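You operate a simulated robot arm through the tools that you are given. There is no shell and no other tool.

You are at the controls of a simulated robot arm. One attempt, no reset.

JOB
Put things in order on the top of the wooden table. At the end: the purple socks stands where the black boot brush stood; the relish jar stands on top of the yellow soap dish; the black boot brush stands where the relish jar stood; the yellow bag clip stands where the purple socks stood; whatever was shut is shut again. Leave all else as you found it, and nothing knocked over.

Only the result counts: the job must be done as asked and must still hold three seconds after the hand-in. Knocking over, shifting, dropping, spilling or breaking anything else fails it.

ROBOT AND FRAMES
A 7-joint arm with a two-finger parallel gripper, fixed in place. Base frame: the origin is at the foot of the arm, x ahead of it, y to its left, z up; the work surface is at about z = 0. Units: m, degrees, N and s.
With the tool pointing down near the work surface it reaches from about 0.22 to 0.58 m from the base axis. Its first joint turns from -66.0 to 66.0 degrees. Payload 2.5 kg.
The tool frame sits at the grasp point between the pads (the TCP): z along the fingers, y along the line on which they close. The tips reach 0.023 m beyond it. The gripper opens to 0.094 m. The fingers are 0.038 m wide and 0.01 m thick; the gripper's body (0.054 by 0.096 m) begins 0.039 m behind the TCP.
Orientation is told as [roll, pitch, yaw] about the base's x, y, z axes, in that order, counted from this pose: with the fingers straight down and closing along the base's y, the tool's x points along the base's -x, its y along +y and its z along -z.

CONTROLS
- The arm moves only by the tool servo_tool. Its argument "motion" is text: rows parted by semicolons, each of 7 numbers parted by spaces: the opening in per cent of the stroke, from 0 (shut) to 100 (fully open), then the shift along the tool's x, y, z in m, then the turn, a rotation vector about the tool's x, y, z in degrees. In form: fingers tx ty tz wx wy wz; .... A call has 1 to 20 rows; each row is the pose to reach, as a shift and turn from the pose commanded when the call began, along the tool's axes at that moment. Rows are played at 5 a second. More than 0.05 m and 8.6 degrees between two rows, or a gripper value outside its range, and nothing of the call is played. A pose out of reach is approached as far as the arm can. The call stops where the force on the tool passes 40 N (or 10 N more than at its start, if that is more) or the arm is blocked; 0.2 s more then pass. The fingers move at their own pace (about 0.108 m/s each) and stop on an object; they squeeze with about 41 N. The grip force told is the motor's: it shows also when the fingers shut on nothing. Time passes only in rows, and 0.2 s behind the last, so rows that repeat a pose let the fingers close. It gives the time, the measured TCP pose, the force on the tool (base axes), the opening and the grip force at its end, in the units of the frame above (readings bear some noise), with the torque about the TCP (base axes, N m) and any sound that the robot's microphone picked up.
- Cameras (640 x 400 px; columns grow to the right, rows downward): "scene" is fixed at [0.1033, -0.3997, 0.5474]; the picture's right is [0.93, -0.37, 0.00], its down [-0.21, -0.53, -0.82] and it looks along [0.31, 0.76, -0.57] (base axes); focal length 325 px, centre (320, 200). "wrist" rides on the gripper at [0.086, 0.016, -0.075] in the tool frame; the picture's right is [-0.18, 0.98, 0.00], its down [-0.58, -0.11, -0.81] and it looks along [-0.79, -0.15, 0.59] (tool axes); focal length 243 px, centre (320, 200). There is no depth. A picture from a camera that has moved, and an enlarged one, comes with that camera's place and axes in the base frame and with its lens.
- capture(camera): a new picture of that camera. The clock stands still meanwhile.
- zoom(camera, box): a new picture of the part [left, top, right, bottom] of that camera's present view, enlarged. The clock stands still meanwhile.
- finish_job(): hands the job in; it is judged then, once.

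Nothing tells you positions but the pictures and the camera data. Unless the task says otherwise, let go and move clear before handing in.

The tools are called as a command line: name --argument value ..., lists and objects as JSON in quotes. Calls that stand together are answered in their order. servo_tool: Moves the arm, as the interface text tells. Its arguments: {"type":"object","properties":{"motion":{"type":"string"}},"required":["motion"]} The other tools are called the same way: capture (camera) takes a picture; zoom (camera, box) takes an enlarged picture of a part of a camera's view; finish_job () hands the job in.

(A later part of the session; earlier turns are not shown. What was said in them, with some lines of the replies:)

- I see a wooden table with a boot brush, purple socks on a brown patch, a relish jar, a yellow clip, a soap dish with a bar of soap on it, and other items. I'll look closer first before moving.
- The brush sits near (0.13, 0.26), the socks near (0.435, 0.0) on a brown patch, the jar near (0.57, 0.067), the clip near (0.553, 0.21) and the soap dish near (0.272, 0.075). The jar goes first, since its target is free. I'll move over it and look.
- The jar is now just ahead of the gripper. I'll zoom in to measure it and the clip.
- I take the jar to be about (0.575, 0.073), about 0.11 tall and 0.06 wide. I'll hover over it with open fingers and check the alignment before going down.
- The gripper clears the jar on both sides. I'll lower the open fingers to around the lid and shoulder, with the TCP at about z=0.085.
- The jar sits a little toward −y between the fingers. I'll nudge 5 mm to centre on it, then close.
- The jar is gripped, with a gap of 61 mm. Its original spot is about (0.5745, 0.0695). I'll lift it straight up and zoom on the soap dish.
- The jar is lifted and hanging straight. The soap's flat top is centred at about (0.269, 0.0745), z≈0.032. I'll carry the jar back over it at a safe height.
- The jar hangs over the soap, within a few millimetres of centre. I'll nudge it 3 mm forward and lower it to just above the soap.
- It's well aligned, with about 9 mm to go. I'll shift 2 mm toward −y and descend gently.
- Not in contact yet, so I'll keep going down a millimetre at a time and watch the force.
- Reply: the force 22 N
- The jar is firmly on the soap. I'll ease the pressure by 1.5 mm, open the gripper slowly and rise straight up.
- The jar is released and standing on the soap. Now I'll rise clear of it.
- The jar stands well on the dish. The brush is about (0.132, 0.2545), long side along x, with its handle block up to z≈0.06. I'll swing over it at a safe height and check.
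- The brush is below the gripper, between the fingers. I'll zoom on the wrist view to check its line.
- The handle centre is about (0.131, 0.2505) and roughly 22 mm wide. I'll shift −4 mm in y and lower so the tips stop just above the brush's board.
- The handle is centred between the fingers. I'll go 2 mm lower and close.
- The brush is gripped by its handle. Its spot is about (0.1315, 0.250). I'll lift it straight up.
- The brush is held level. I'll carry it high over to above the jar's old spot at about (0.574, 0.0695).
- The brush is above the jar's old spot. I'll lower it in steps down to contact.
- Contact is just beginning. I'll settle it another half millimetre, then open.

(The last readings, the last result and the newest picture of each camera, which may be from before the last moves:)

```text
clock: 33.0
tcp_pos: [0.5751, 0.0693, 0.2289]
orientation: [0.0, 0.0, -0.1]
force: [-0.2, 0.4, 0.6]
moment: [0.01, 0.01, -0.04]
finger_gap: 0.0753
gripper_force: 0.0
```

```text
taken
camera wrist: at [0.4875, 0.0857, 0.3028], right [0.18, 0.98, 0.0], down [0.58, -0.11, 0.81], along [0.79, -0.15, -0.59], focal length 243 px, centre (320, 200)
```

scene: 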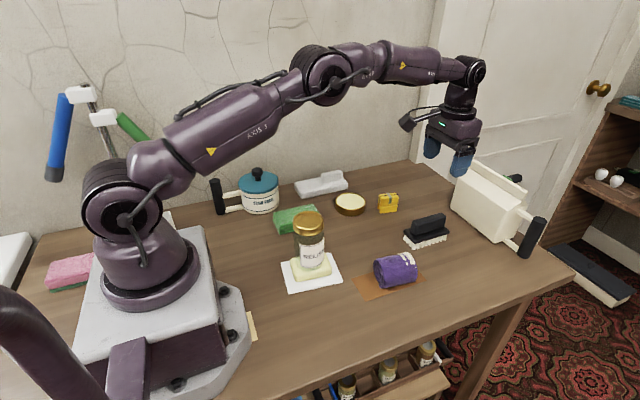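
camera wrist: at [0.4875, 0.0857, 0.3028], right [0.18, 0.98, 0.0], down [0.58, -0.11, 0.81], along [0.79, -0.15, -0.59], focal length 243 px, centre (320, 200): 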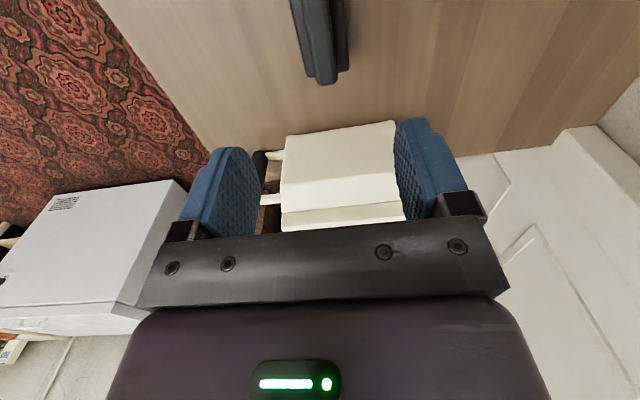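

The brush now stands where the jar was. Next come the socks near (0.437, 0). I'll move there and look.

servo_tool --motion "100 0.03 -0.01 -0.005 0 0 0; 100 0.065 -0.025 -0.01 0 0 0; 100 0.1 -0.04 -0.01 0 0 0; 100 0.13 -0.052 -0.01 0 0 0; 100 0.16 -0.062 -0.01 0 0 0; 100 0.175 -0.07 -0.01 0 0 0; 100 0.175 -0.07 -0.01 0 0 0"

capture --camera "wrist"

zoom --camera "wrist" --box '[240, 0, 440, 150]'

zoom --camera "scene" --box '[345, 240, 435, 305]'

```text
clock: 34.6
tcp_pos: [0.3995, -0.0002, 0.2381]
orientation: [0.0, -0.1, 0.0]
force: [0.7, 0.6, 0.0]
moment: [0.01, 0.03, 0.0]
finger_gap: 0.0942
gripper_force: 0.0
```

```text
taken
camera wrist: at [0.3122, 0.0151, 0.312], right [0.18, 0.98, 0.0], down [0.58, -0.11, 0.81], along [0.79, -0.15, -0.59], focal length 243 px, centre (320, 200)
```

wrist: 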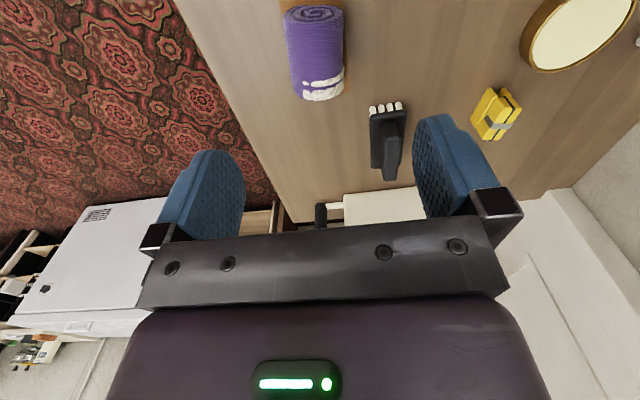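

```text
2.67 times, centred on (340, 75) of wrist
camera zoom: at [0.3122, 0.0151, 0.312], right [0.18, 0.98, 0.0], down [0.58, -0.11, 0.81], along [0.79, -0.15, -0.59], focal length 647 px, centre (267, 533)
```

zoom: 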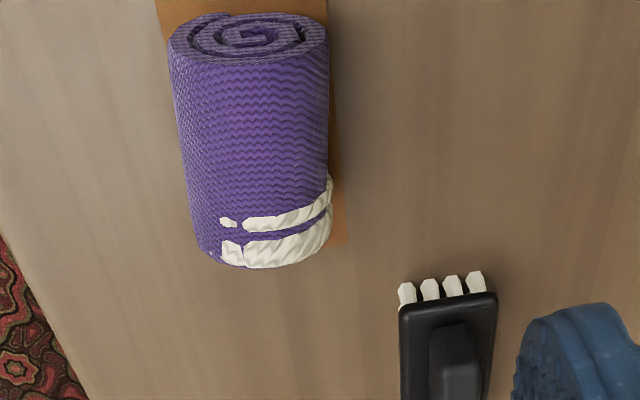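

```text
6.15 times, centred on (390, 272) of scene
camera zoom: at [0.1033, -0.3997, 0.5474], right [0.93, -0.37, 0.0], down [-0.21, -0.53, -0.82], along [0.31, 0.76, -0.57], focal length 1998 px, centre (-111, -246)
```

zoom: 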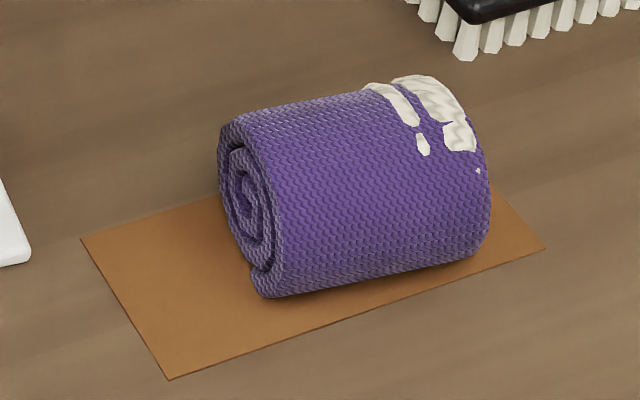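

The sock roll is centred near (0.434, −0.012), about 0.055 tall and 0.06 wide. Its axis is turned about −7° from x and it rests on the brown patch. I'll turn the gripper −7° and hover above it.

servo_tool --motion "100 -0.01 -0.003 0.02 0 0 2; 100 -0.02 -0.006 0.05 0 0 4; 100 -0.03 -0.009 0.08 0 0 6; 100 -0.0355 -0.011 0.105 0 0 7; 100 -0.0355 -0.011 0.12 0 0 7; 100 -0.0355 -0.011 0.12 0 0 7"

capture --camera "wrist"

zoom --camera "scene" --box '[340, 190, 460, 310]'

```text
clock: 36.0
tcp_pos: [0.4344, -0.0129, 0.1175]
orientation: [0.0, 0.1, -7.0]
force: [-0.1, -0.1, 0.1]
moment: [-0.01, -0.01, -0.02]
finger_gap: 0.0939
gripper_force: 0.0
```

```text
taken
camera wrist: at [0.3499, 0.0153, 0.1912], right [0.3, 0.95, 0.0], down [0.56, -0.18, 0.81], along [0.77, -0.24, -0.59], focal length 243 px, centre (320, 200)
```

wrist: 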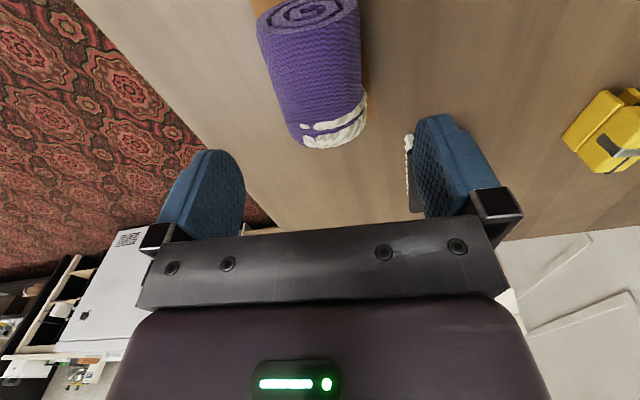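

```text
3.33 times, centred on (400, 250) of scene
camera zoom: at [0.1033, -0.3997, 0.5474], right [0.93, -0.37, 0.0], down [-0.21, -0.53, -0.82], along [0.31, 0.76, -0.57], focal length 1082 px, centre (53, 33)
```

zoom: 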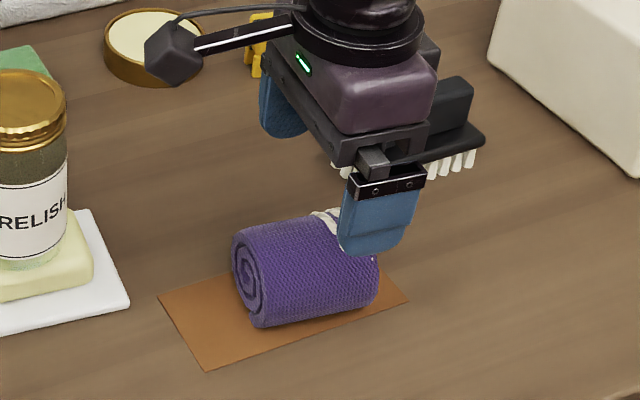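

The roll lies centred between the fingers. I'll go down so the tips stop about 1 cm above the patch, then check.

servo_tool --motion "100 0 0.002 0.02 0 0 0; 100 0 0.002 0.04 0 0 0; 100 0 0.002 0.06 0 0 0; 100 0 0.002 0.072 0 0 0; 100 0 0.002 0.081 0 0 0; 100 0 0.002 0.081 0 0 0"

capture --camera "wrist"

zoom --camera "scene" --box '[340, 190, 460, 310]'

```text
clock: 37.4
tcp_pos: [0.4345, -0.0091, 0.0366]
orientation: [0.0, 0.0, -7.1]
force: [0.1, -0.4, -0.6]
moment: [-0.01, 0.03, 0.02]
finger_gap: 0.0941
gripper_force: 0.0
```

```text
taken
camera wrist: at [0.3503, 0.0173, 0.1106], right [0.3, 0.95, 0.0], down [0.56, -0.18, 0.81], along [0.77, -0.24, -0.59], focal length 243 px, centre (320, 200)
```

wrist: 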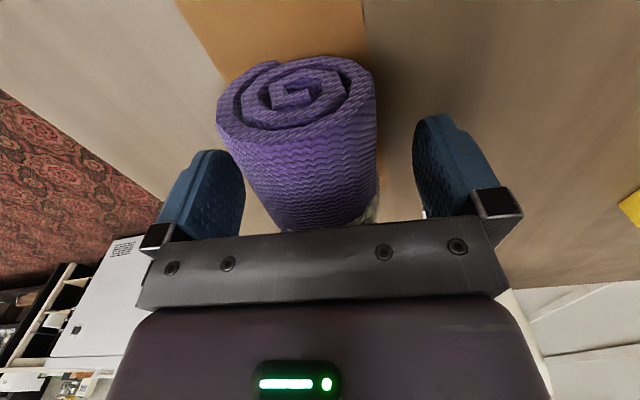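

```text
3.33 times, centred on (400, 250) of scene
camera zoom: at [0.1033, -0.3997, 0.5474], right [0.93, -0.37, 0.0], down [-0.21, -0.53, -0.82], along [0.31, 0.76, -0.57], focal length 1082 px, centre (53, 33)
```

zoom: 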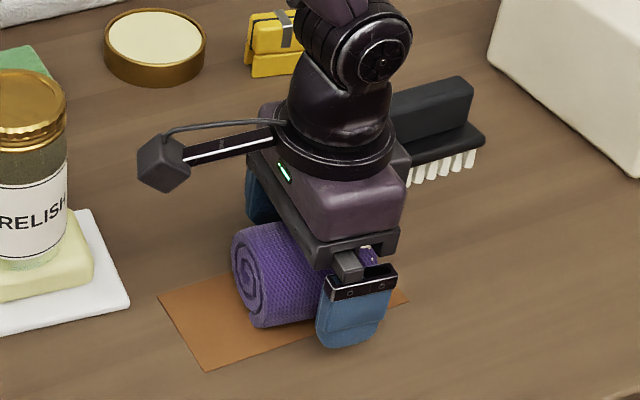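

The roll is centred within about 2 mm. Closing now.

servo_tool --motion "90 0 -0.001 0.001 0 0 0; 75 0 -0.001 0.001 0 0 0; 60 0 -0.001 0.001 0 0 0; 0 0 -0.001 0.001 0 0 0; 0 0 -0.001 0.001 0 0 0; 0 0 -0.001 0.001 0 0 0"

capture --camera "wrist"

zoom --camera "scene" --box '[340, 190, 460, 310]'

```text
clock: 38.8
tcp_pos: [0.4348, -0.0107, 0.0355]
orientation: [-0.1, -0.1, -7.0]
force: [-0.4, 0.0, -0.8]
moment: [0.01, -0.05, 0.01]
finger_gap: 0.0572
gripper_force: 41.1
```

```text
taken
camera wrist: at [0.3499, 0.016, 0.1097], right [0.3, 0.95, 0.0], down [0.56, -0.18, 0.81], along [0.77, -0.24, -0.59], focal length 243 px, centre (320, 200)
```

wrist: 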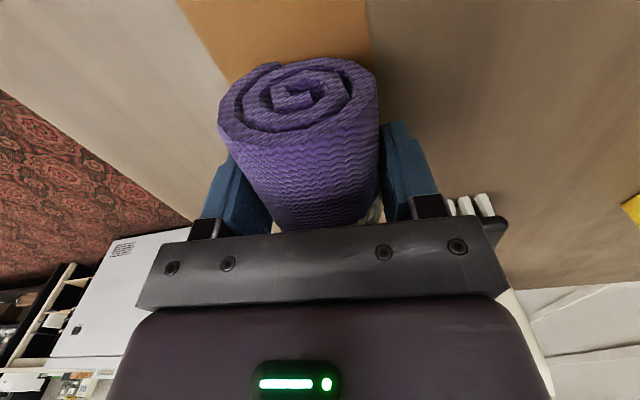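

```text
3.33 times, centred on (400, 250) of scene
camera zoom: at [0.1033, -0.3997, 0.5474], right [0.93, -0.37, 0.0], down [-0.21, -0.53, -0.82], along [0.31, 0.76, -0.57], focal length 1082 px, centre (53, 33)
```

zoom: 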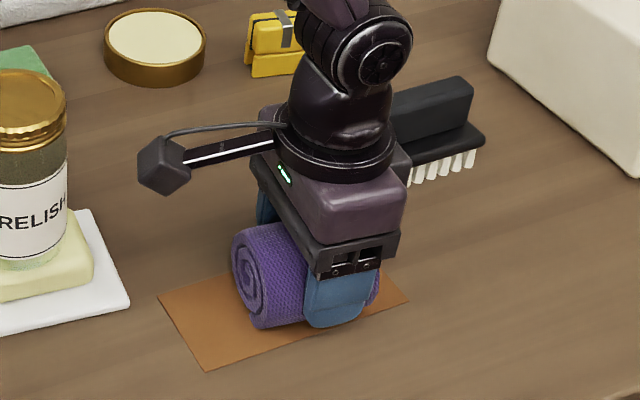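

The socks are gripped. Their spot is about (0.4335, −0.0105). I'll lift straight up and confirm the patch stays.

servo_tool --motion "0 0 0 -0.008 0 0 0; 0 0 0 -0.025 0 0 0; 0 0 0 -0.05 0 0 0; 0 0 0 -0.085 0 0 0; 0 0 0 -0.12 0 0 0; 0 0 0 -0.16 0 0 0; 0 0 0 -0.2 0 0 0; 0 0 0 -0.2 0 0 0"

capture --camera "scene"

zoom --camera "scene" --box '[330, 220, 450, 320]'

capture --camera "wrist"

```text
clock: 40.6
tcp_pos: [0.4353, -0.0109, 0.2363]
orientation: [0.1, -0.1, -7.0]
force: [-1.1, -0.3, -0.1]
moment: [0.02, 0.0, 0.03]
finger_gap: 0.0572
gripper_force: 40.6
```

```text
taken
```

scene: 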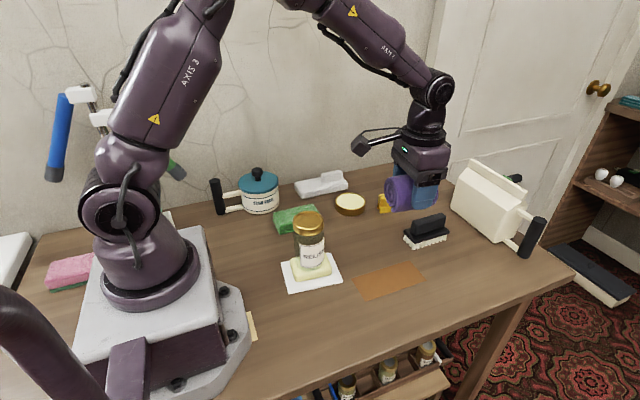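

```text
4.00 times, centred on (390, 270) of scene
camera zoom: at [0.1033, -0.3997, 0.5474], right [0.93, -0.37, 0.0], down [-0.21, -0.53, -0.82], along [0.31, 0.76, -0.57], focal length 1298 px, centre (40, -80)
```

zoom: 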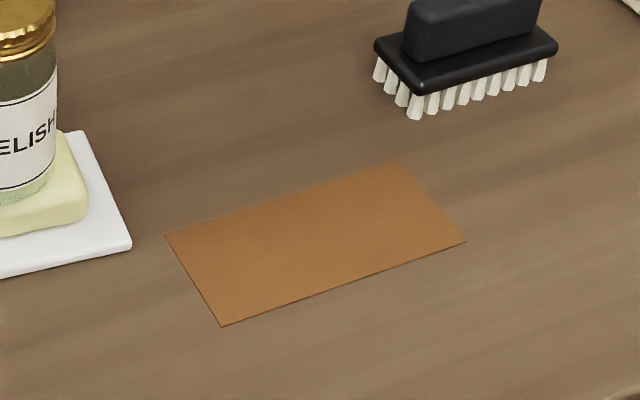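

```text
taken
camera wrist: at [0.3504, 0.0157, 0.3098], right [0.3, 0.95, 0.0], down [0.56, -0.18, 0.81], along [0.77, -0.24, -0.59], focal length 243 px, centre (320, 200)
```

wrist: 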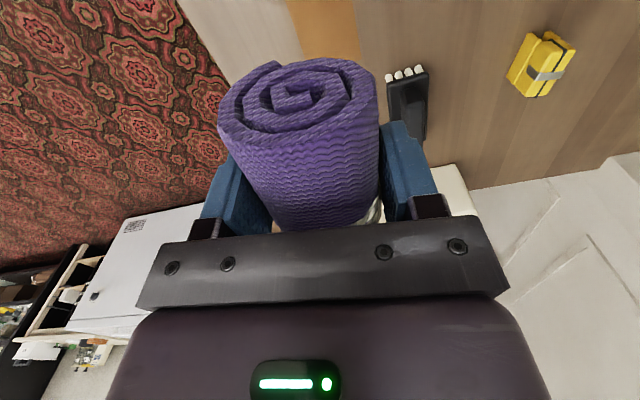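

The patch hasn't moved. I'll carry the socks over to the brush's old spot at (0.1315, 0.250), passing beside and above the jar, and turn back to 0° yaw.

servo_tool --motion "0 0.0133 0.0089 0 0 0 -0.3; 0 0.0398 0.0266 0 0 0 -0.8; 0 0.0697 0.0466 0 0 0 -1.5; 0 0.0995 0.0665 0 0 0 -2.1; 0 0.1294 0.0865 0 0 0 -2.7; 0 0.1593 0.1064 0 0 0 -3.4; 0 0.1891 0.1264 0 0 0 -4; 0 0.219 0.1463 0 0 0 -4.6; 0 0.2489 0.1663 0 0 0 -5.3; 0 0.2787 0.1862 0 0 0 -5.9; 0 0.3053 0.204 0 0 0 -6.4; 0 0.3218 0.215 0 0 0 -6.8; 0 0.3318 0.2217 0 0 0 -7; 0 0.3318 0.2217 0.03 0 0 -7; 0 0.3318 0.2217 0.065 0 0 -7; 0 0.3318 0.2217 0.1 0 0 -7; 0 0.3318 0.2217 0.1 0 0 -7"

capture --camera "scene"

capture --camera "wrist"

```text
clock: 44.2
tcp_pos: [0.1324, 0.2501, 0.1352]
orientation: [0.0, 0.0, 0.0]
force: [-0.1, 0.6, -1.3]
moment: [0.02, -0.01, 0.0]
finger_gap: 0.0572
gripper_force: 41.0
```

```text
taken
```

scene: 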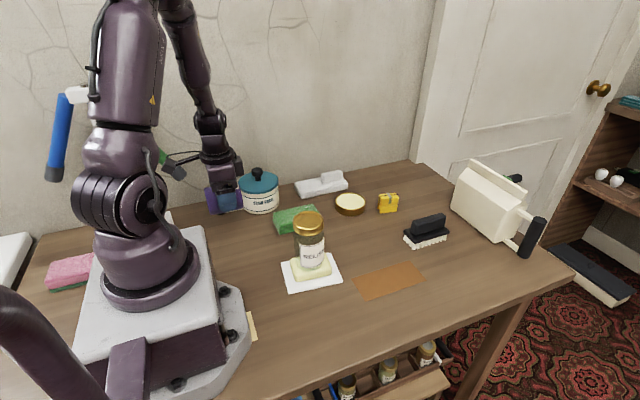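

```text
taken
camera wrist: at [0.0446, 0.2655, 0.2088], right [0.18, 0.98, 0.0], down [0.58, -0.11, 0.81], along [0.79, -0.15, -0.59], focal length 243 px, centre (320, 200)
```

wrist: 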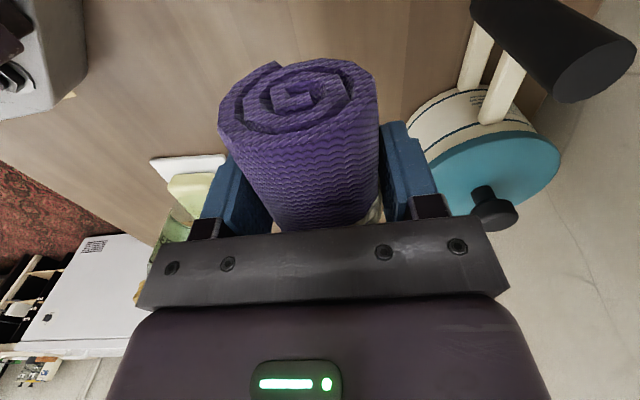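

The socks are over the brush's old spot. Lowering now, slowing near the table.

servo_tool --motion "0 0 0 0.025 0 0 0; 0 0 0 0.05 0 0 0; 0 0 0 0.07 0 0 0; 0 0 0 0.085 0 0 0; 0 0 0 0.094 0 0 0; 0 0 0 0.097 0 0 0; 0 0 0 0.097 0 0 0"

servo_tool --motion "0 0 0 0.0015 0 0 0; 0 0 0 0.0025 0 0 0; 0 0 0 0.0025 0 0 0"

zoom --camera "scene" --box '[180, 150, 290, 260]'

```text
clock: 45.8
tcp_pos: [0.1312, 0.2484, 0.0385]
orientation: [0.0, 0.0, 0.0]
force: [-0.9, 0.8, -1.4]
moment: [0.0, 0.03, 0.01]
finger_gap: 0.0569
gripper_force: 41.4
```

```text
clock: 46.6
tcp_pos: [0.1331, 0.2492, 0.0355]
orientation: [0.0, 0.1, 0.0]
force: [-0.4, 0.4, -1.3]
moment: [-0.01, 0.0, -0.05]
finger_gap: 0.0572
gripper_force: 41.2
```

```text
3.64 times, centred on (235, 205) of scene
camera zoom: at [0.1033, -0.3997, 0.5474], right [0.93, -0.37, 0.0], down [-0.21, -0.53, -0.82], along [0.31, 0.76, -0.57], focal length 1180 px, centre (629, 182)
```

zoom: 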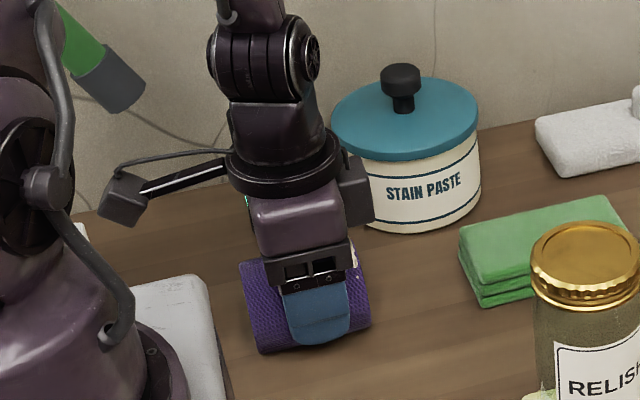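

No contact yet, so I'll continue in 1 mm steps.

servo_tool --motion "0 0 0 0.001 0 0 0; 0 0 0 0.001 0 0 0; 0 0 0 0.001 0 0 0"

servo_tool --motion "0 0 0 0.0005 0 0 0; 0 0 0 0.0005 0 0 0; 0 0 0 0.0005 0 0 0"

```text
clock: 47.4
tcp_pos: [0.133, 0.2487, 0.0353]
orientation: [-0.1, -0.1, 0.0]
force: [-0.5, -1.8, 10.5]
moment: [-0.08, -0.06, -0.01]
finger_gap: 0.057
gripper_force: 41.4
```

```text
clock: 48.2
tcp_pos: [0.1334, 0.2485, 0.0354]
orientation: [0.1, 0.0, 0.0]
force: [-2.4, -4.3, 34.7]
moment: [-0.19, 0.14, 0.04]
finger_gap: 0.0569
gripper_force: 41.6
```

Contact is made. I'll ease off about 1 mm, release, and rise straight up.

servo_tool --motion "0 0 0 -0.0008 0 0 0; 0 0 0 -0.001 0 0 0; 65 0 0 -0.001 0 0 0; 70 0 0 -0.001 0 0 0; 80 0 0 -0.001 0 0 0; 90 0 0 -0.001 0 0 0; 100 0 0 -0.001 0 0 0; 100 0 0 -0.001 0 0 0"

capture --camera "wrist"

zoom --camera "scene" --box '[180, 150, 290, 260]'

```text
clock: 50.0
tcp_pos: [0.1327, 0.2503, 0.0368]
orientation: [0.0, 0.0, 0.0]
force: [-0.1, 0.1, -0.4]
moment: [-0.03, 0.0, -0.03]
finger_gap: 0.094
gripper_force: 0.0
```

```text
taken
camera wrist: at [0.0451, 0.2661, 0.1099], right [0.18, 0.98, 0.0], down [0.58, -0.11, 0.81], along [0.79, -0.15, -0.59], focal length 243 px, centre (320, 200)
```

wrist: 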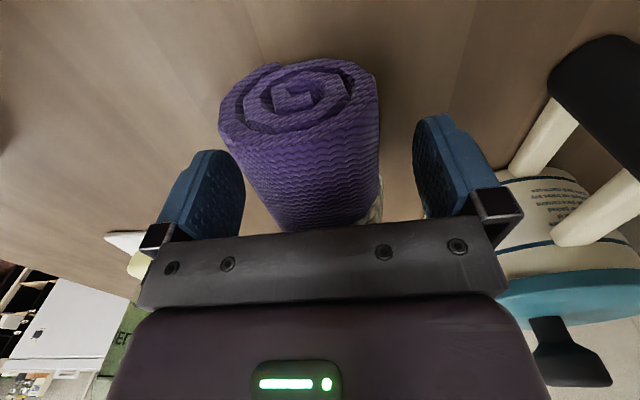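

```text
3.64 times, centred on (235, 205) of scene
camera zoom: at [0.1033, -0.3997, 0.5474], right [0.93, -0.37, 0.0], down [-0.21, -0.53, -0.82], along [0.31, 0.76, -0.57], focal length 1180 px, centre (629, 182)
```

zoom: 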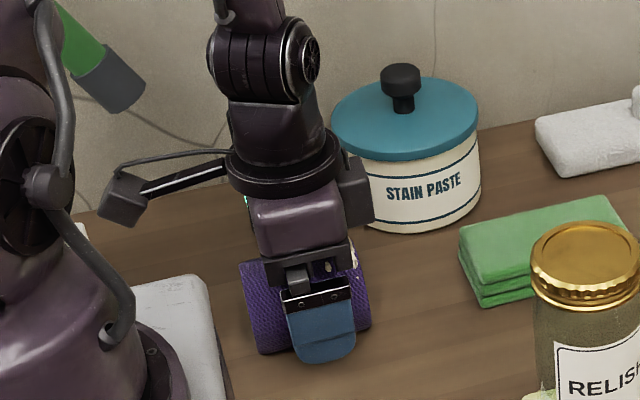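

The socks stay put. I'll rise, then travel to view the yellow clip.

servo_tool --motion "100 0 0 -0.01 0 0 0; 100 0 0 -0.03 0 0 0; 100 0 0 -0.06 0 0 0; 100 0 0 -0.1 0 0 0; 100 0 0 -0.14 0 0 0; 100 0 0 -0.18 0 0 0; 100 0 0 -0.213 0 0 0; 100 -0.03 -0.003 -0.213 0 0 0; 100 -0.07 -0.007 -0.213 0 0 0; 100 -0.11 -0.012 -0.213 0 0 0; 100 -0.15 -0.016 -0.213 0 0 0; 100 -0.19 -0.02 -0.213 0 0 0; 100 -0.23 -0.024 -0.213 0 0 0; 100 -0.27 -0.028 -0.213 0 0 0; 100 -0.3 -0.032 -0.21 0 0 0; 100 -0.33 -0.036 -0.205 0 0 0; 100 -0.345 -0.038 -0.2 0 0 0; 100 -0.345 -0.038 -0.2 0 0 0"

capture --camera "scene"

capture --camera "wrist"

zoom --camera "scene" --box '[365, 180, 415, 225]'

```text
clock: 53.8
tcp_pos: [0.4791, 0.2098, 0.236]
orientation: [0.0, -0.1, 0.0]
force: [0.7, 0.8, 0.6]
moment: [0.03, -0.05, -0.01]
finger_gap: 0.094
gripper_force: 0.1
```

```text
taken
```

scene: 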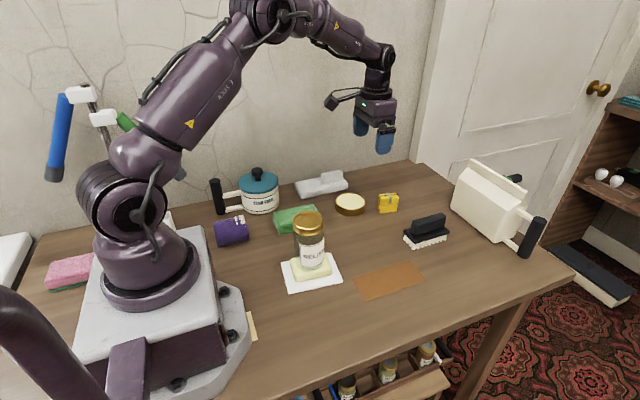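

```text
taken
camera wrist: at [0.3911, 0.2273, 0.3097], right [0.18, 0.98, 0.0], down [0.58, -0.11, 0.81], along [0.79, -0.15, -0.59], focal length 243 px, centre (320, 200)
```

wrist: 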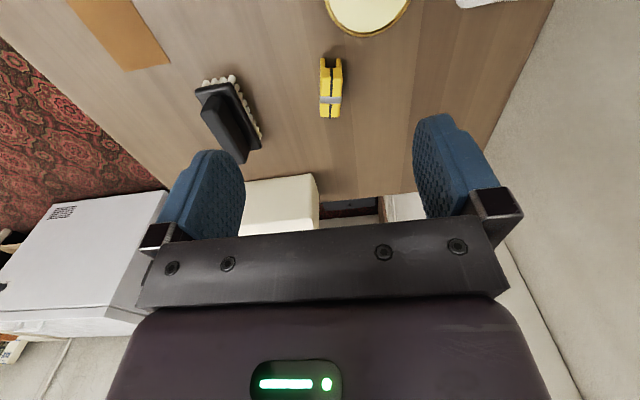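

```text
8.89 times, centred on (390, 202) of scene
camera zoom: at [0.1033, -0.3997, 0.5474], right [0.93, -0.37, 0.0], down [-0.21, -0.53, -0.82], along [0.31, 0.76, -0.57], focal length 2885 px, centre (-302, 178)
```

zoom: 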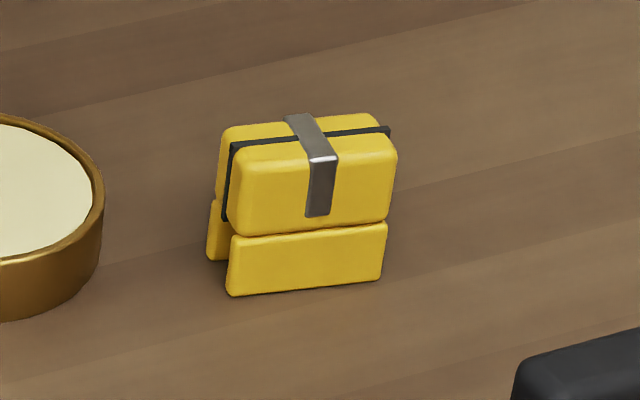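

The clip stands ahead and looks like an upright A-shape. I'll zoom on it with the wrist camera.

zoom --camera "wrist" --box '[290, 40, 370, 130]'

zoom --camera "wrist" --box '[180, 60, 280, 170]'

```text
4.44 times, centred on (330, 85) of wrist
camera zoom: at [0.3911, 0.2273, 0.3097], right [0.18, 0.98, 0.0], down [0.58, -0.11, 0.81], along [0.79, -0.15, -0.59], focal length 1078 px, centre (276, 711)
```

zoom: 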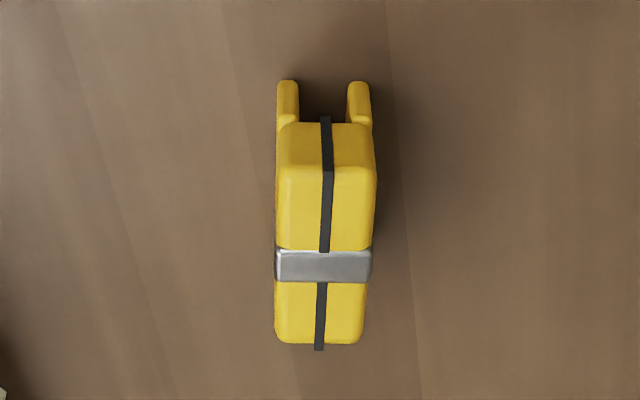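

```text
3.64 times, centred on (230, 115) of wrist
camera zoom: at [0.3911, 0.2273, 0.3097], right [0.18, 0.98, 0.0], down [0.58, -0.11, 0.81], along [0.79, -0.15, -0.59], focal length 882 px, centre (647, 509)
```

zoom: 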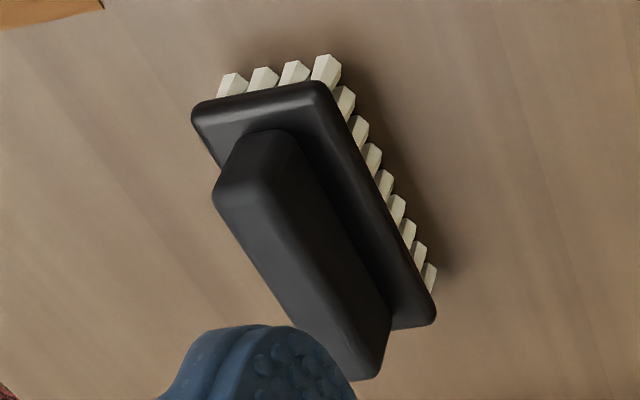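

The clip's centre is about (0.5525, 0.2105), 43 mm tall and 25 mm thick, turned about −12°. That's at the edge of reach, so I'll grip it 1 cm nearer at (0.543, 0.2125). Hovering first.

servo_tool --motion "80 -0.015 0 0.01 0 0 2.5; 70 -0.03 0.0005 0.03 0 0 5; 60 -0.045 0.001 0.06 0 0 7.5; 60 -0.057 0.0015 0.09 0 0 10; 60 -0.065 0.0015 0.115 0 0 12; 60 -0.065 0.0015 0.126 0 0 12; 60 -0.065 0.0015 0.126 0 0 12"

capture --camera "wrist"

zoom --camera "scene" --box '[340, 120, 450, 230]'

```text
clock: 55.4
tcp_pos: [0.5425, 0.2129, 0.1106]
orientation: [0.0, 0.0, -12.0]
force: [0.0, -0.2, -0.2]
moment: [0.01, 0.01, 0.02]
finger_gap: 0.0563
gripper_force: 0.1
```

```text
taken
camera wrist: at [0.4609, 0.2474, 0.1841], right [0.38, 0.92, 0.0], down [0.55, -0.23, 0.81], along [0.74, -0.31, -0.59], focal length 243 px, centre (320, 200)
```

wrist: 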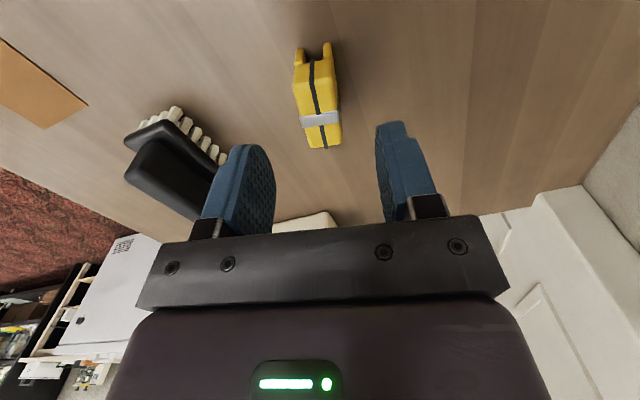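

```text
3.64 times, centred on (395, 175) of scene
camera zoom: at [0.1033, -0.3997, 0.5474], right [0.93, -0.37, 0.0], down [-0.21, -0.53, -0.82], along [0.31, 0.76, -0.57], focal length 1180 px, centre (47, 291)
```

zoom: 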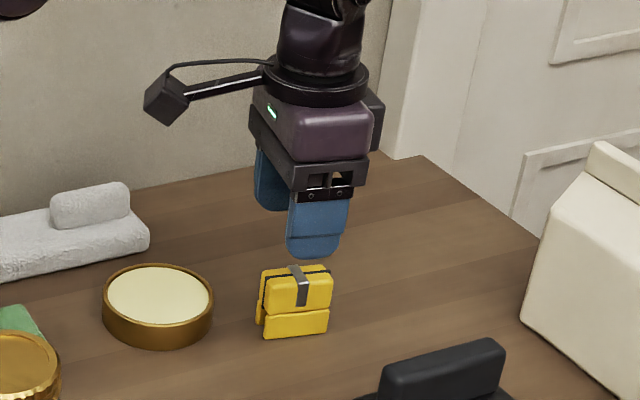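

The alignment is good, just 2 mm off in y. I'll descend around the clip.

servo_tool --motion "60 0 -0.002 0.02 0 0 0; 60 0 -0.002 0.04 0 0 0; 60 0 -0.002 0.055 0 0 0; 60 0 -0.002 0.066 0 0 0; 60 0 -0.002 0.0735 0 0 0; 60 0 -0.002 0.0735 0 0 0"

capture --camera "wrist"

zoom --camera "scene" --box '[350, 140, 440, 230]'

```text
clock: 56.8
tcp_pos: [0.5419, 0.2117, 0.0362]
orientation: [0.0, -0.1, -12.0]
force: [0.4, 0.0, -0.3]
moment: [0.0, 0.0, 0.0]
finger_gap: 0.0567
gripper_force: 0.1
```

```text
taken
camera wrist: at [0.4602, 0.2458, 0.1098], right [0.38, 0.92, 0.0], down [0.55, -0.23, 0.81], along [0.74, -0.31, -0.59], focal length 243 px, centre (320, 200)
```

wrist: 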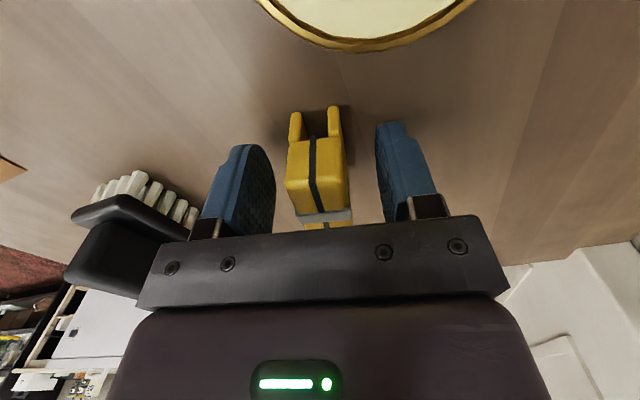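

```text
4.44 times, centred on (395, 185) of scene
camera zoom: at [0.1033, -0.3997, 0.5474], right [0.93, -0.37, 0.0], down [-0.21, -0.53, -0.82], along [0.31, 0.76, -0.57], focal length 1443 px, centre (-13, 267)
```

zoom: 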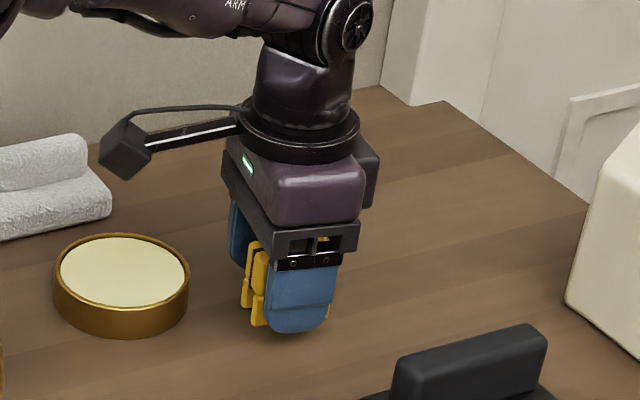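

The clip is between the fingers. Closing now.

servo_tool --motion "45 0 0 0 0 0 0; 35 0 0 0 0 0 0; 0 0 0 0 0 0 0; 0 0 0 0 0 0 0; 0 0 0 0 0 0 0"

capture --camera "wrist"

zoom --camera "scene" --box '[350, 140, 440, 230]'

```text
clock: 58.0
tcp_pos: [0.5418, 0.2124, 0.0365]
orientation: [-0.1, 0.1, -12.0]
force: [0.3, -0.1, -0.2]
moment: [0.02, 0.02, 0.0]
finger_gap: 0.0239
gripper_force: 41.1
```

```text
taken
camera wrist: at [0.4602, 0.2458, 0.1101], right [0.38, 0.92, 0.0], down [0.55, -0.23, 0.81], along [0.74, -0.31, -0.59], focal length 243 px, centre (320, 200)
```

wrist: 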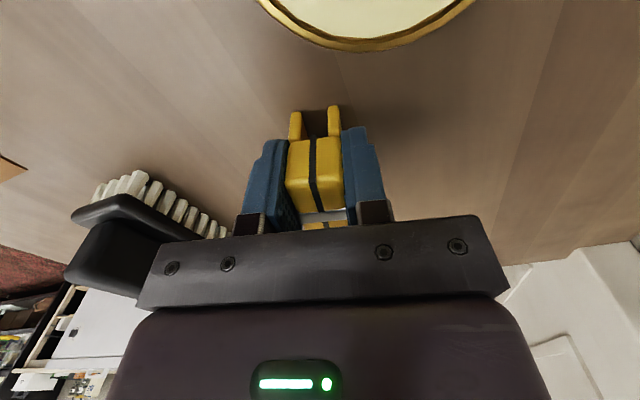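

```text
4.44 times, centred on (395, 185) of scene
camera zoom: at [0.1033, -0.3997, 0.5474], right [0.93, -0.37, 0.0], down [-0.21, -0.53, -0.82], along [0.31, 0.76, -0.57], focal length 1443 px, centre (-13, 267)
```

zoom: 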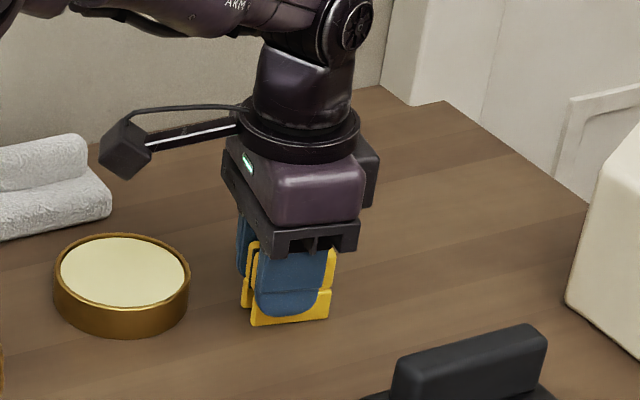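

The clip is held. Now I'll lift it straight up.

servo_tool --motion "0 0 0 -0.008 0 0 0; 0 0 0 -0.03 0 0 0; 0 0 0 -0.06 0 0 0; 0 0 0 -0.1 0 0 0; 0 0 0 -0.13 0 0 0; 0 0 0 -0.15 0 0 0; 0 0 0 -0.15 0 0 0"

capture --camera "wrist"

zoom --camera "scene" --box '[330, 80, 470, 230]'

```text
clock: 59.6
tcp_pos: [0.5414, 0.2113, 0.1863]
orientation: [0.0, -0.1, -12.0]
force: [0.6, 0.2, -0.5]
moment: [0.01, 0.0, -0.01]
finger_gap: 0.0236
gripper_force: 40.3
```

```text
taken
camera wrist: at [0.46, 0.2455, 0.2598], right [0.38, 0.92, 0.0], down [0.55, -0.23, 0.81], along [0.74, -0.31, -0.59], focal length 243 px, centre (320, 200)
```

wrist: 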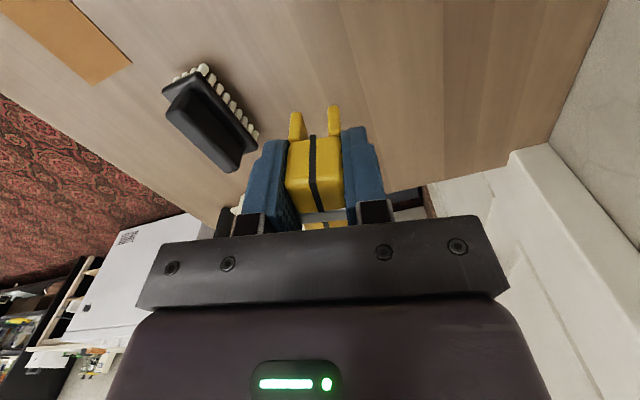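

```text
2.67 times, centred on (400, 155) of scene
camera zoom: at [0.1033, -0.3997, 0.5474], right [0.93, -0.37, 0.0], down [-0.21, -0.53, -0.82], along [0.31, 0.76, -0.57], focal length 866 px, centre (107, 320)
```

zoom: 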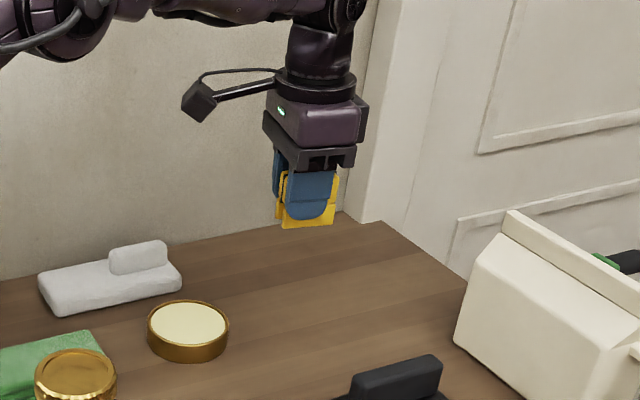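

The clip is lifted cleanly. I'll carry it to above the socks' old spot.

servo_tool --motion "0 0.0042 -0.0145 0 0 0 -0.3; 0 0.014 -0.0482 0 0 0 -1; 0 0.0252 -0.0868 0 0 0 -1.8; 0 0.0364 -0.1253 0 0 0 -2.6; 0 0.0476 -0.1639 0 0 0 -3.4; 0 0.0588 -0.2024 0 0 0 -4.2; 0 0.0665 -0.229 0 0 0 -4.8; 0 0.07 -0.241 0 0 0 -5; 0 0.07 -0.241 0.03 0 0 -5; 0 0.07 -0.241 0.06 0 0 -5; 0 0.07 -0.241 0.09 0 0 -5; 0 0.07 -0.241 0.09 0 0 -5"

capture --camera "wrist"

capture --camera "scene"

zoom --camera "scene" --box '[330, 200, 450, 310]'

```text
clock: 62.2
tcp_pos: [0.4245, -0.0098, 0.0962]
orientation: [-0.1, 0.0, -6.9]
force: [-0.5, -1.1, -0.3]
moment: [0.01, -0.03, -0.06]
finger_gap: 0.0239
gripper_force: 40.7
```

```text
taken
camera wrist: at [0.339, 0.0175, 0.1701], right [0.3, 0.95, 0.0], down [0.56, -0.18, 0.81], along [0.77, -0.24, -0.59], focal length 243 px, centre (320, 200)
```

wrist: 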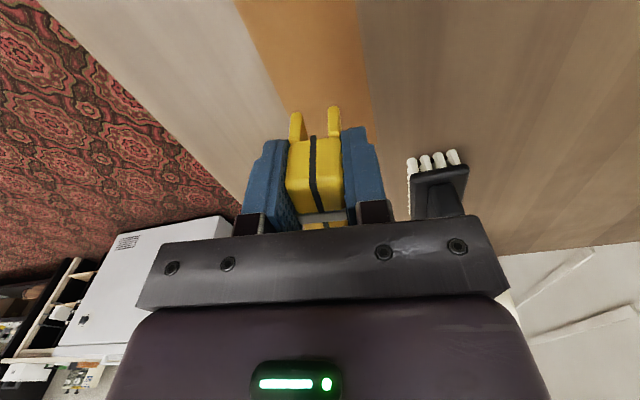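

```text
taken
```

scene: 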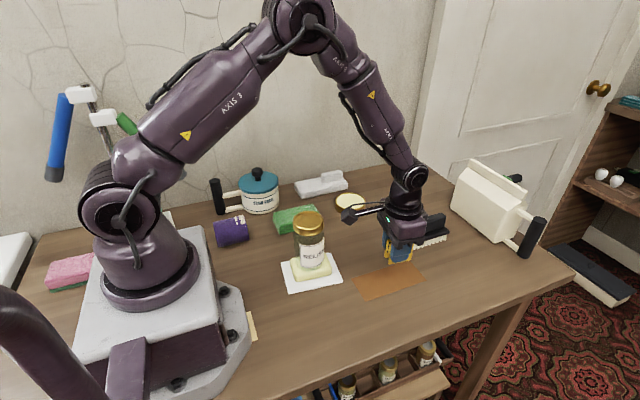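

```text
3.64 times, centred on (390, 255) of scene
camera zoom: at [0.1033, -0.3997, 0.5474], right [0.93, -0.37, 0.0], down [-0.21, -0.53, -0.82], along [0.31, 0.76, -0.57], focal length 1180 px, centre (66, 0)
```

zoom: 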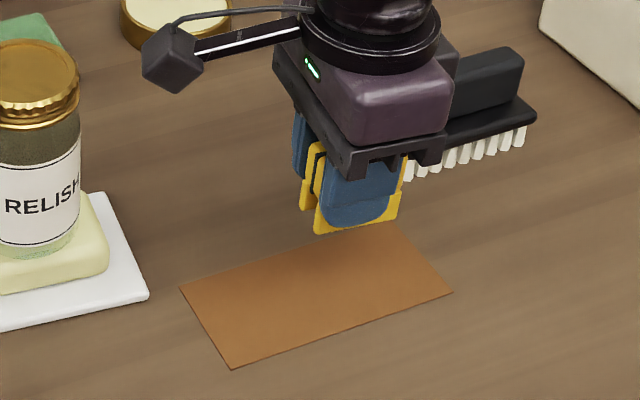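

I'm over the patch at the right spot. Lowering gently now.

servo_tool --motion "0 0 0 0.02 0 0 0; 0 0 0 0.038 0 0 0; 0 0 0 0.05 0 0 0; 0 0 0 0.056 0 0 0; 0 0 0 0.056 0 0 0"

servo_tool --motion "0 0 0 0.001 0 0 0; 0 0 0 0.0015 0 0 0; 0 0 0 0.0015 0 0 0"

servo_tool --motion "0 0 0 0.001 0 0 0; 0 0 0 0.001 0 0 0; 0 0 0 0.001 0 0 0"

zoom --camera "scene" --box '[330, 200, 450, 310]'

```text
clock: 63.4
tcp_pos: [0.4225, -0.0098, 0.0413]
orientation: [0.1, 0.0, -7.1]
force: [0.0, -0.2, -0.3]
moment: [0.01, 0.01, -0.03]
finger_gap: 0.024
gripper_force: 40.7
```

```text
clock: 64.2
tcp_pos: [0.4236, -0.009, 0.039]
orientation: [0.0, 0.0, -7.0]
force: [-0.7, -0.3, 0.2]
moment: [-0.04, 0.01, -0.01]
finger_gap: 0.0241
gripper_force: 41.2
```

```text
clock: 65.0
tcp_pos: [0.4241, -0.0106, 0.0385]
orientation: [0.0, 0.0, -7.0]
force: [0.3, -0.5, -0.2]
moment: [-0.03, 0.01, 0.02]
finger_gap: 0.0241
gripper_force: 41.2
```

```text
3.64 times, centred on (390, 255) of scene
camera zoom: at [0.1033, -0.3997, 0.5474], right [0.93, -0.37, 0.0], down [-0.21, -0.53, -0.82], along [0.31, 0.76, -0.57], focal length 1180 px, centre (66, 0)
```

zoom: 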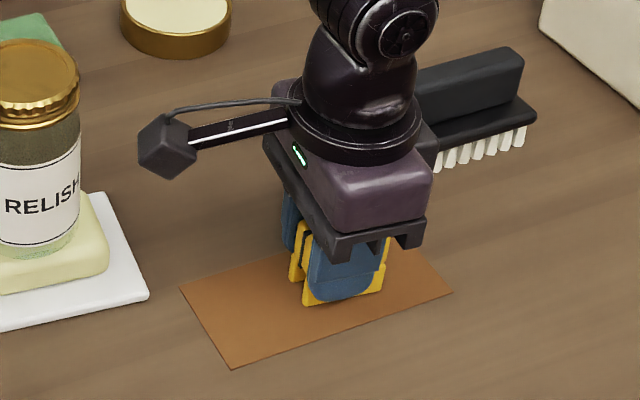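

Not touching yet, so I'll continue in small steps.

servo_tool --motion "0 0 0 0.0007 0 0 0; 0 0 0 0.0007 0 0 0; 0 0 0 0.0007 0 0 0"

servo_tool --motion "0 0 0 0.0007 0 0 0; 0 0 0 0.0007 0 0 0; 0 0 0 0.0007 0 0 0"

```text
clock: 65.8
tcp_pos: [0.4228, -0.009, 0.0365]
orientation: [0.1, 0.0, -6.9]
force: [0.8, 0.6, 0.8]
moment: [-0.02, -0.04, 0.02]
finger_gap: 0.024
gripper_force: 41.5
```

```text
clock: 66.6
tcp_pos: [0.4223, -0.0101, 0.0371]
orientation: [0.0, 0.0, -7.0]
force: [-1.7, -0.2, 2.6]
moment: [0.04, 0.01, -0.01]
finger_gap: 0.024
gripper_force: 40.4
```

Light contact, so I'll release gently and rise.

servo_tool --motion "0 0 0 0 0 0 0; 30 0 0 0 0 0 0; 40 0 0 0 0 0 0; 50 0 0 0 0 0 0; 60 0 0 0 0 0 0; 60 0 0 0 0 0 0"

zoom --camera "scene" --box '[330, 200, 450, 310]'

capture --camera "wrist"

```text
clock: 68.0
tcp_pos: [0.4241, -0.01, 0.0361]
orientation: [0.1, 0.1, -6.9]
force: [0.2, 0.1, 0.4]
moment: [0.04, 0.03, 0.01]
finger_gap: 0.0562
gripper_force: 0.1
```

```text
3.64 times, centred on (390, 255) of scene
camera zoom: at [0.1033, -0.3997, 0.5474], right [0.93, -0.37, 0.0], down [-0.21, -0.53, -0.82], along [0.31, 0.76, -0.57], focal length 1180 px, centre (66, 0)
```

zoom: 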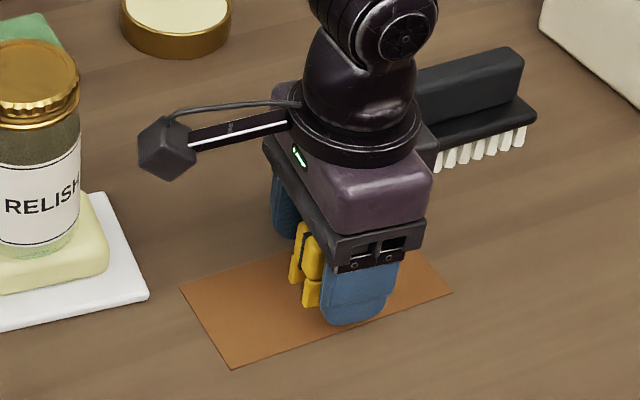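

```text
taken
camera wrist: at [0.3389, 0.0166, 0.11], right [0.3, 0.95, 0.0], down [0.56, -0.18, 0.81], along [0.77, -0.24, -0.59], focal length 243 px, centre (320, 200)
```

wrist: 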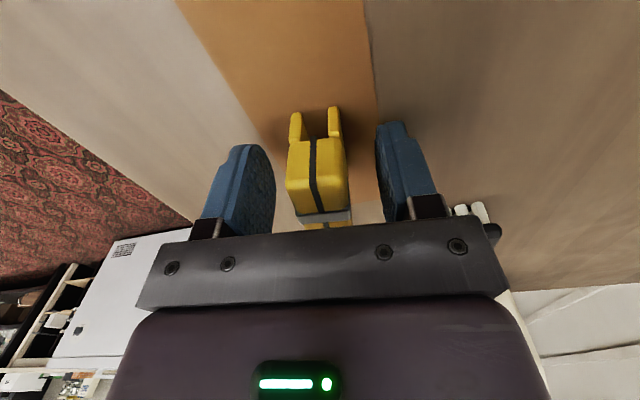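

The clip stands free. I'll rise straight up and inspect everything.

servo_tool --motion "60 0 0 -0.01 0 0 0; 60 0 0 -0.03 0 0 0; 60 0 0 -0.06 0 0 0; 60 0 0 -0.1 0 0 0; 60 0 0 -0.14 0 0 0; 60 0 0 -0.18 0 0 0; 60 0 0 -0.22 0 0 0; 60 0 0 -0.24 0 0 0; 60 0 0 -0.24 0 0 0"

capture --camera "scene"

zoom --camera "scene" --box '[250, 200, 470, 310]'

zoom --camera "scene" --box '[180, 150, 340, 260]'

capture --camera "wrist"

```text
clock: 70.0
tcp_pos: [0.4246, -0.0112, 0.2756]
orientation: [0.0, 0.0, -7.0]
force: [0.2, -0.5, 0.0]
moment: [0.03, 0.0, 0.01]
finger_gap: 0.0565
gripper_force: 0.1
```

```text
taken
```

scene: 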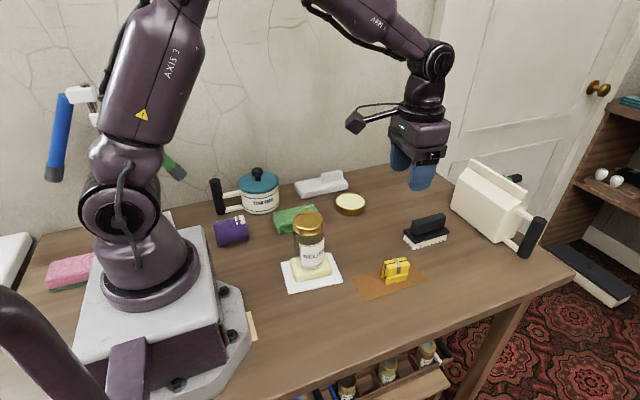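

```text
2.91 times, centred on (360, 255) of scene
camera zoom: at [0.1033, -0.3997, 0.5474], right [0.93, -0.37, 0.0], down [-0.21, -0.53, -0.82], along [0.31, 0.76, -0.57], focal length 944 px, centre (204, 40)
```

zoom: 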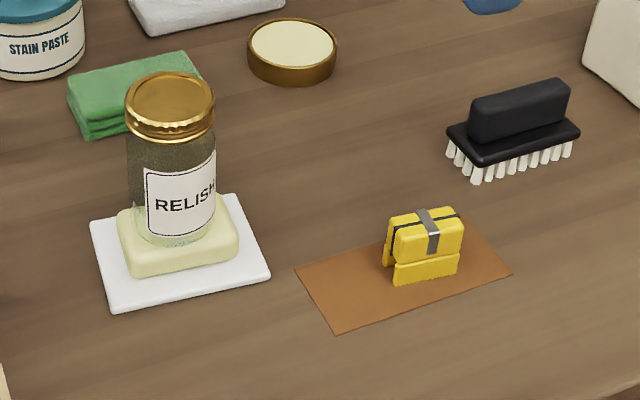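

```text
3.64 times, centred on (260, 205) of scene
camera zoom: at [0.1033, -0.3997, 0.5474], right [0.93, -0.37, 0.0], down [-0.21, -0.53, -0.82], along [0.31, 0.76, -0.57], focal length 1180 px, centre (538, 182)
```

zoom: 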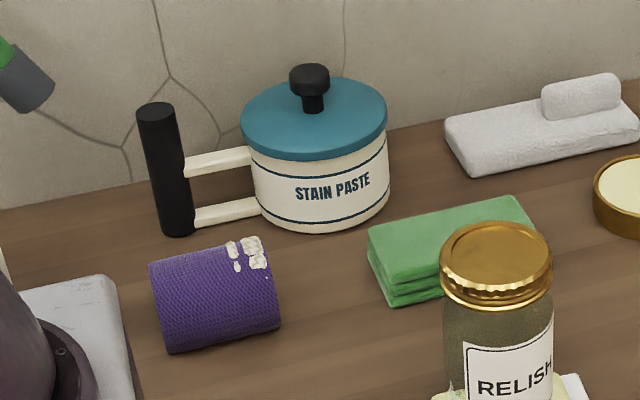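

```text
taken
camera wrist: at [0.3388, 0.0165, 0.3497], right [0.3, 0.95, 0.0], down [0.56, -0.18, 0.81], along [0.77, -0.24, -0.59], focal length 243 px, centre (320, 200)
```

wrist: 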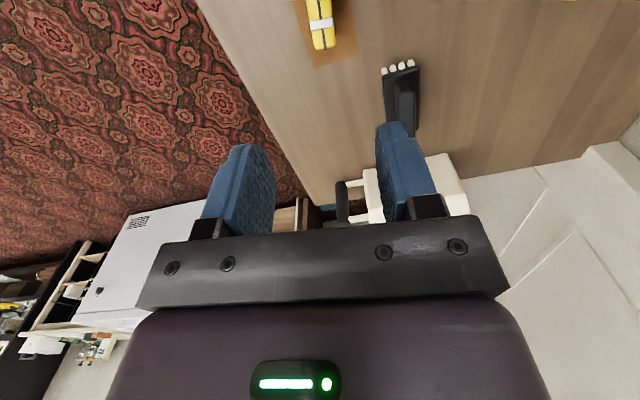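

The pictures show all four objects standing upright where they should be:
- **Socks:** on the brush's old spot.
- **Brush:** on the jar's old spot.
- **Jar:** centred on the soap dish.
- **Clip:** on the socks' old spot, on the patch.

Everything else looks unchanged, nothing that was shut was opened, and the gripper is empty and clear. I'm handing the job in.

finish_job

```text
The job is handed in.
```

I finished the job and handed it in; the last pictures showed every piece standing where you asked. I haven't seen a verdict yet.

- **Relish jar:** it stands centred on top of the soap dish, resting on the bar of soap.
- **Black boot brush:** it stands where the jar stood.
- **Purple socks:** they lie where the brush stood, in the same rolled shape.
- **Yellow bag clip:** it stands where the socks were, on the brown patch, which did not move.

By my measurements, each piece is within a few millimetres of its spot. Nothing was knocked over and nothing that was shut was opened. In the final pictures the other items looked as they did at the start. The gripper is empty and clear of the table.
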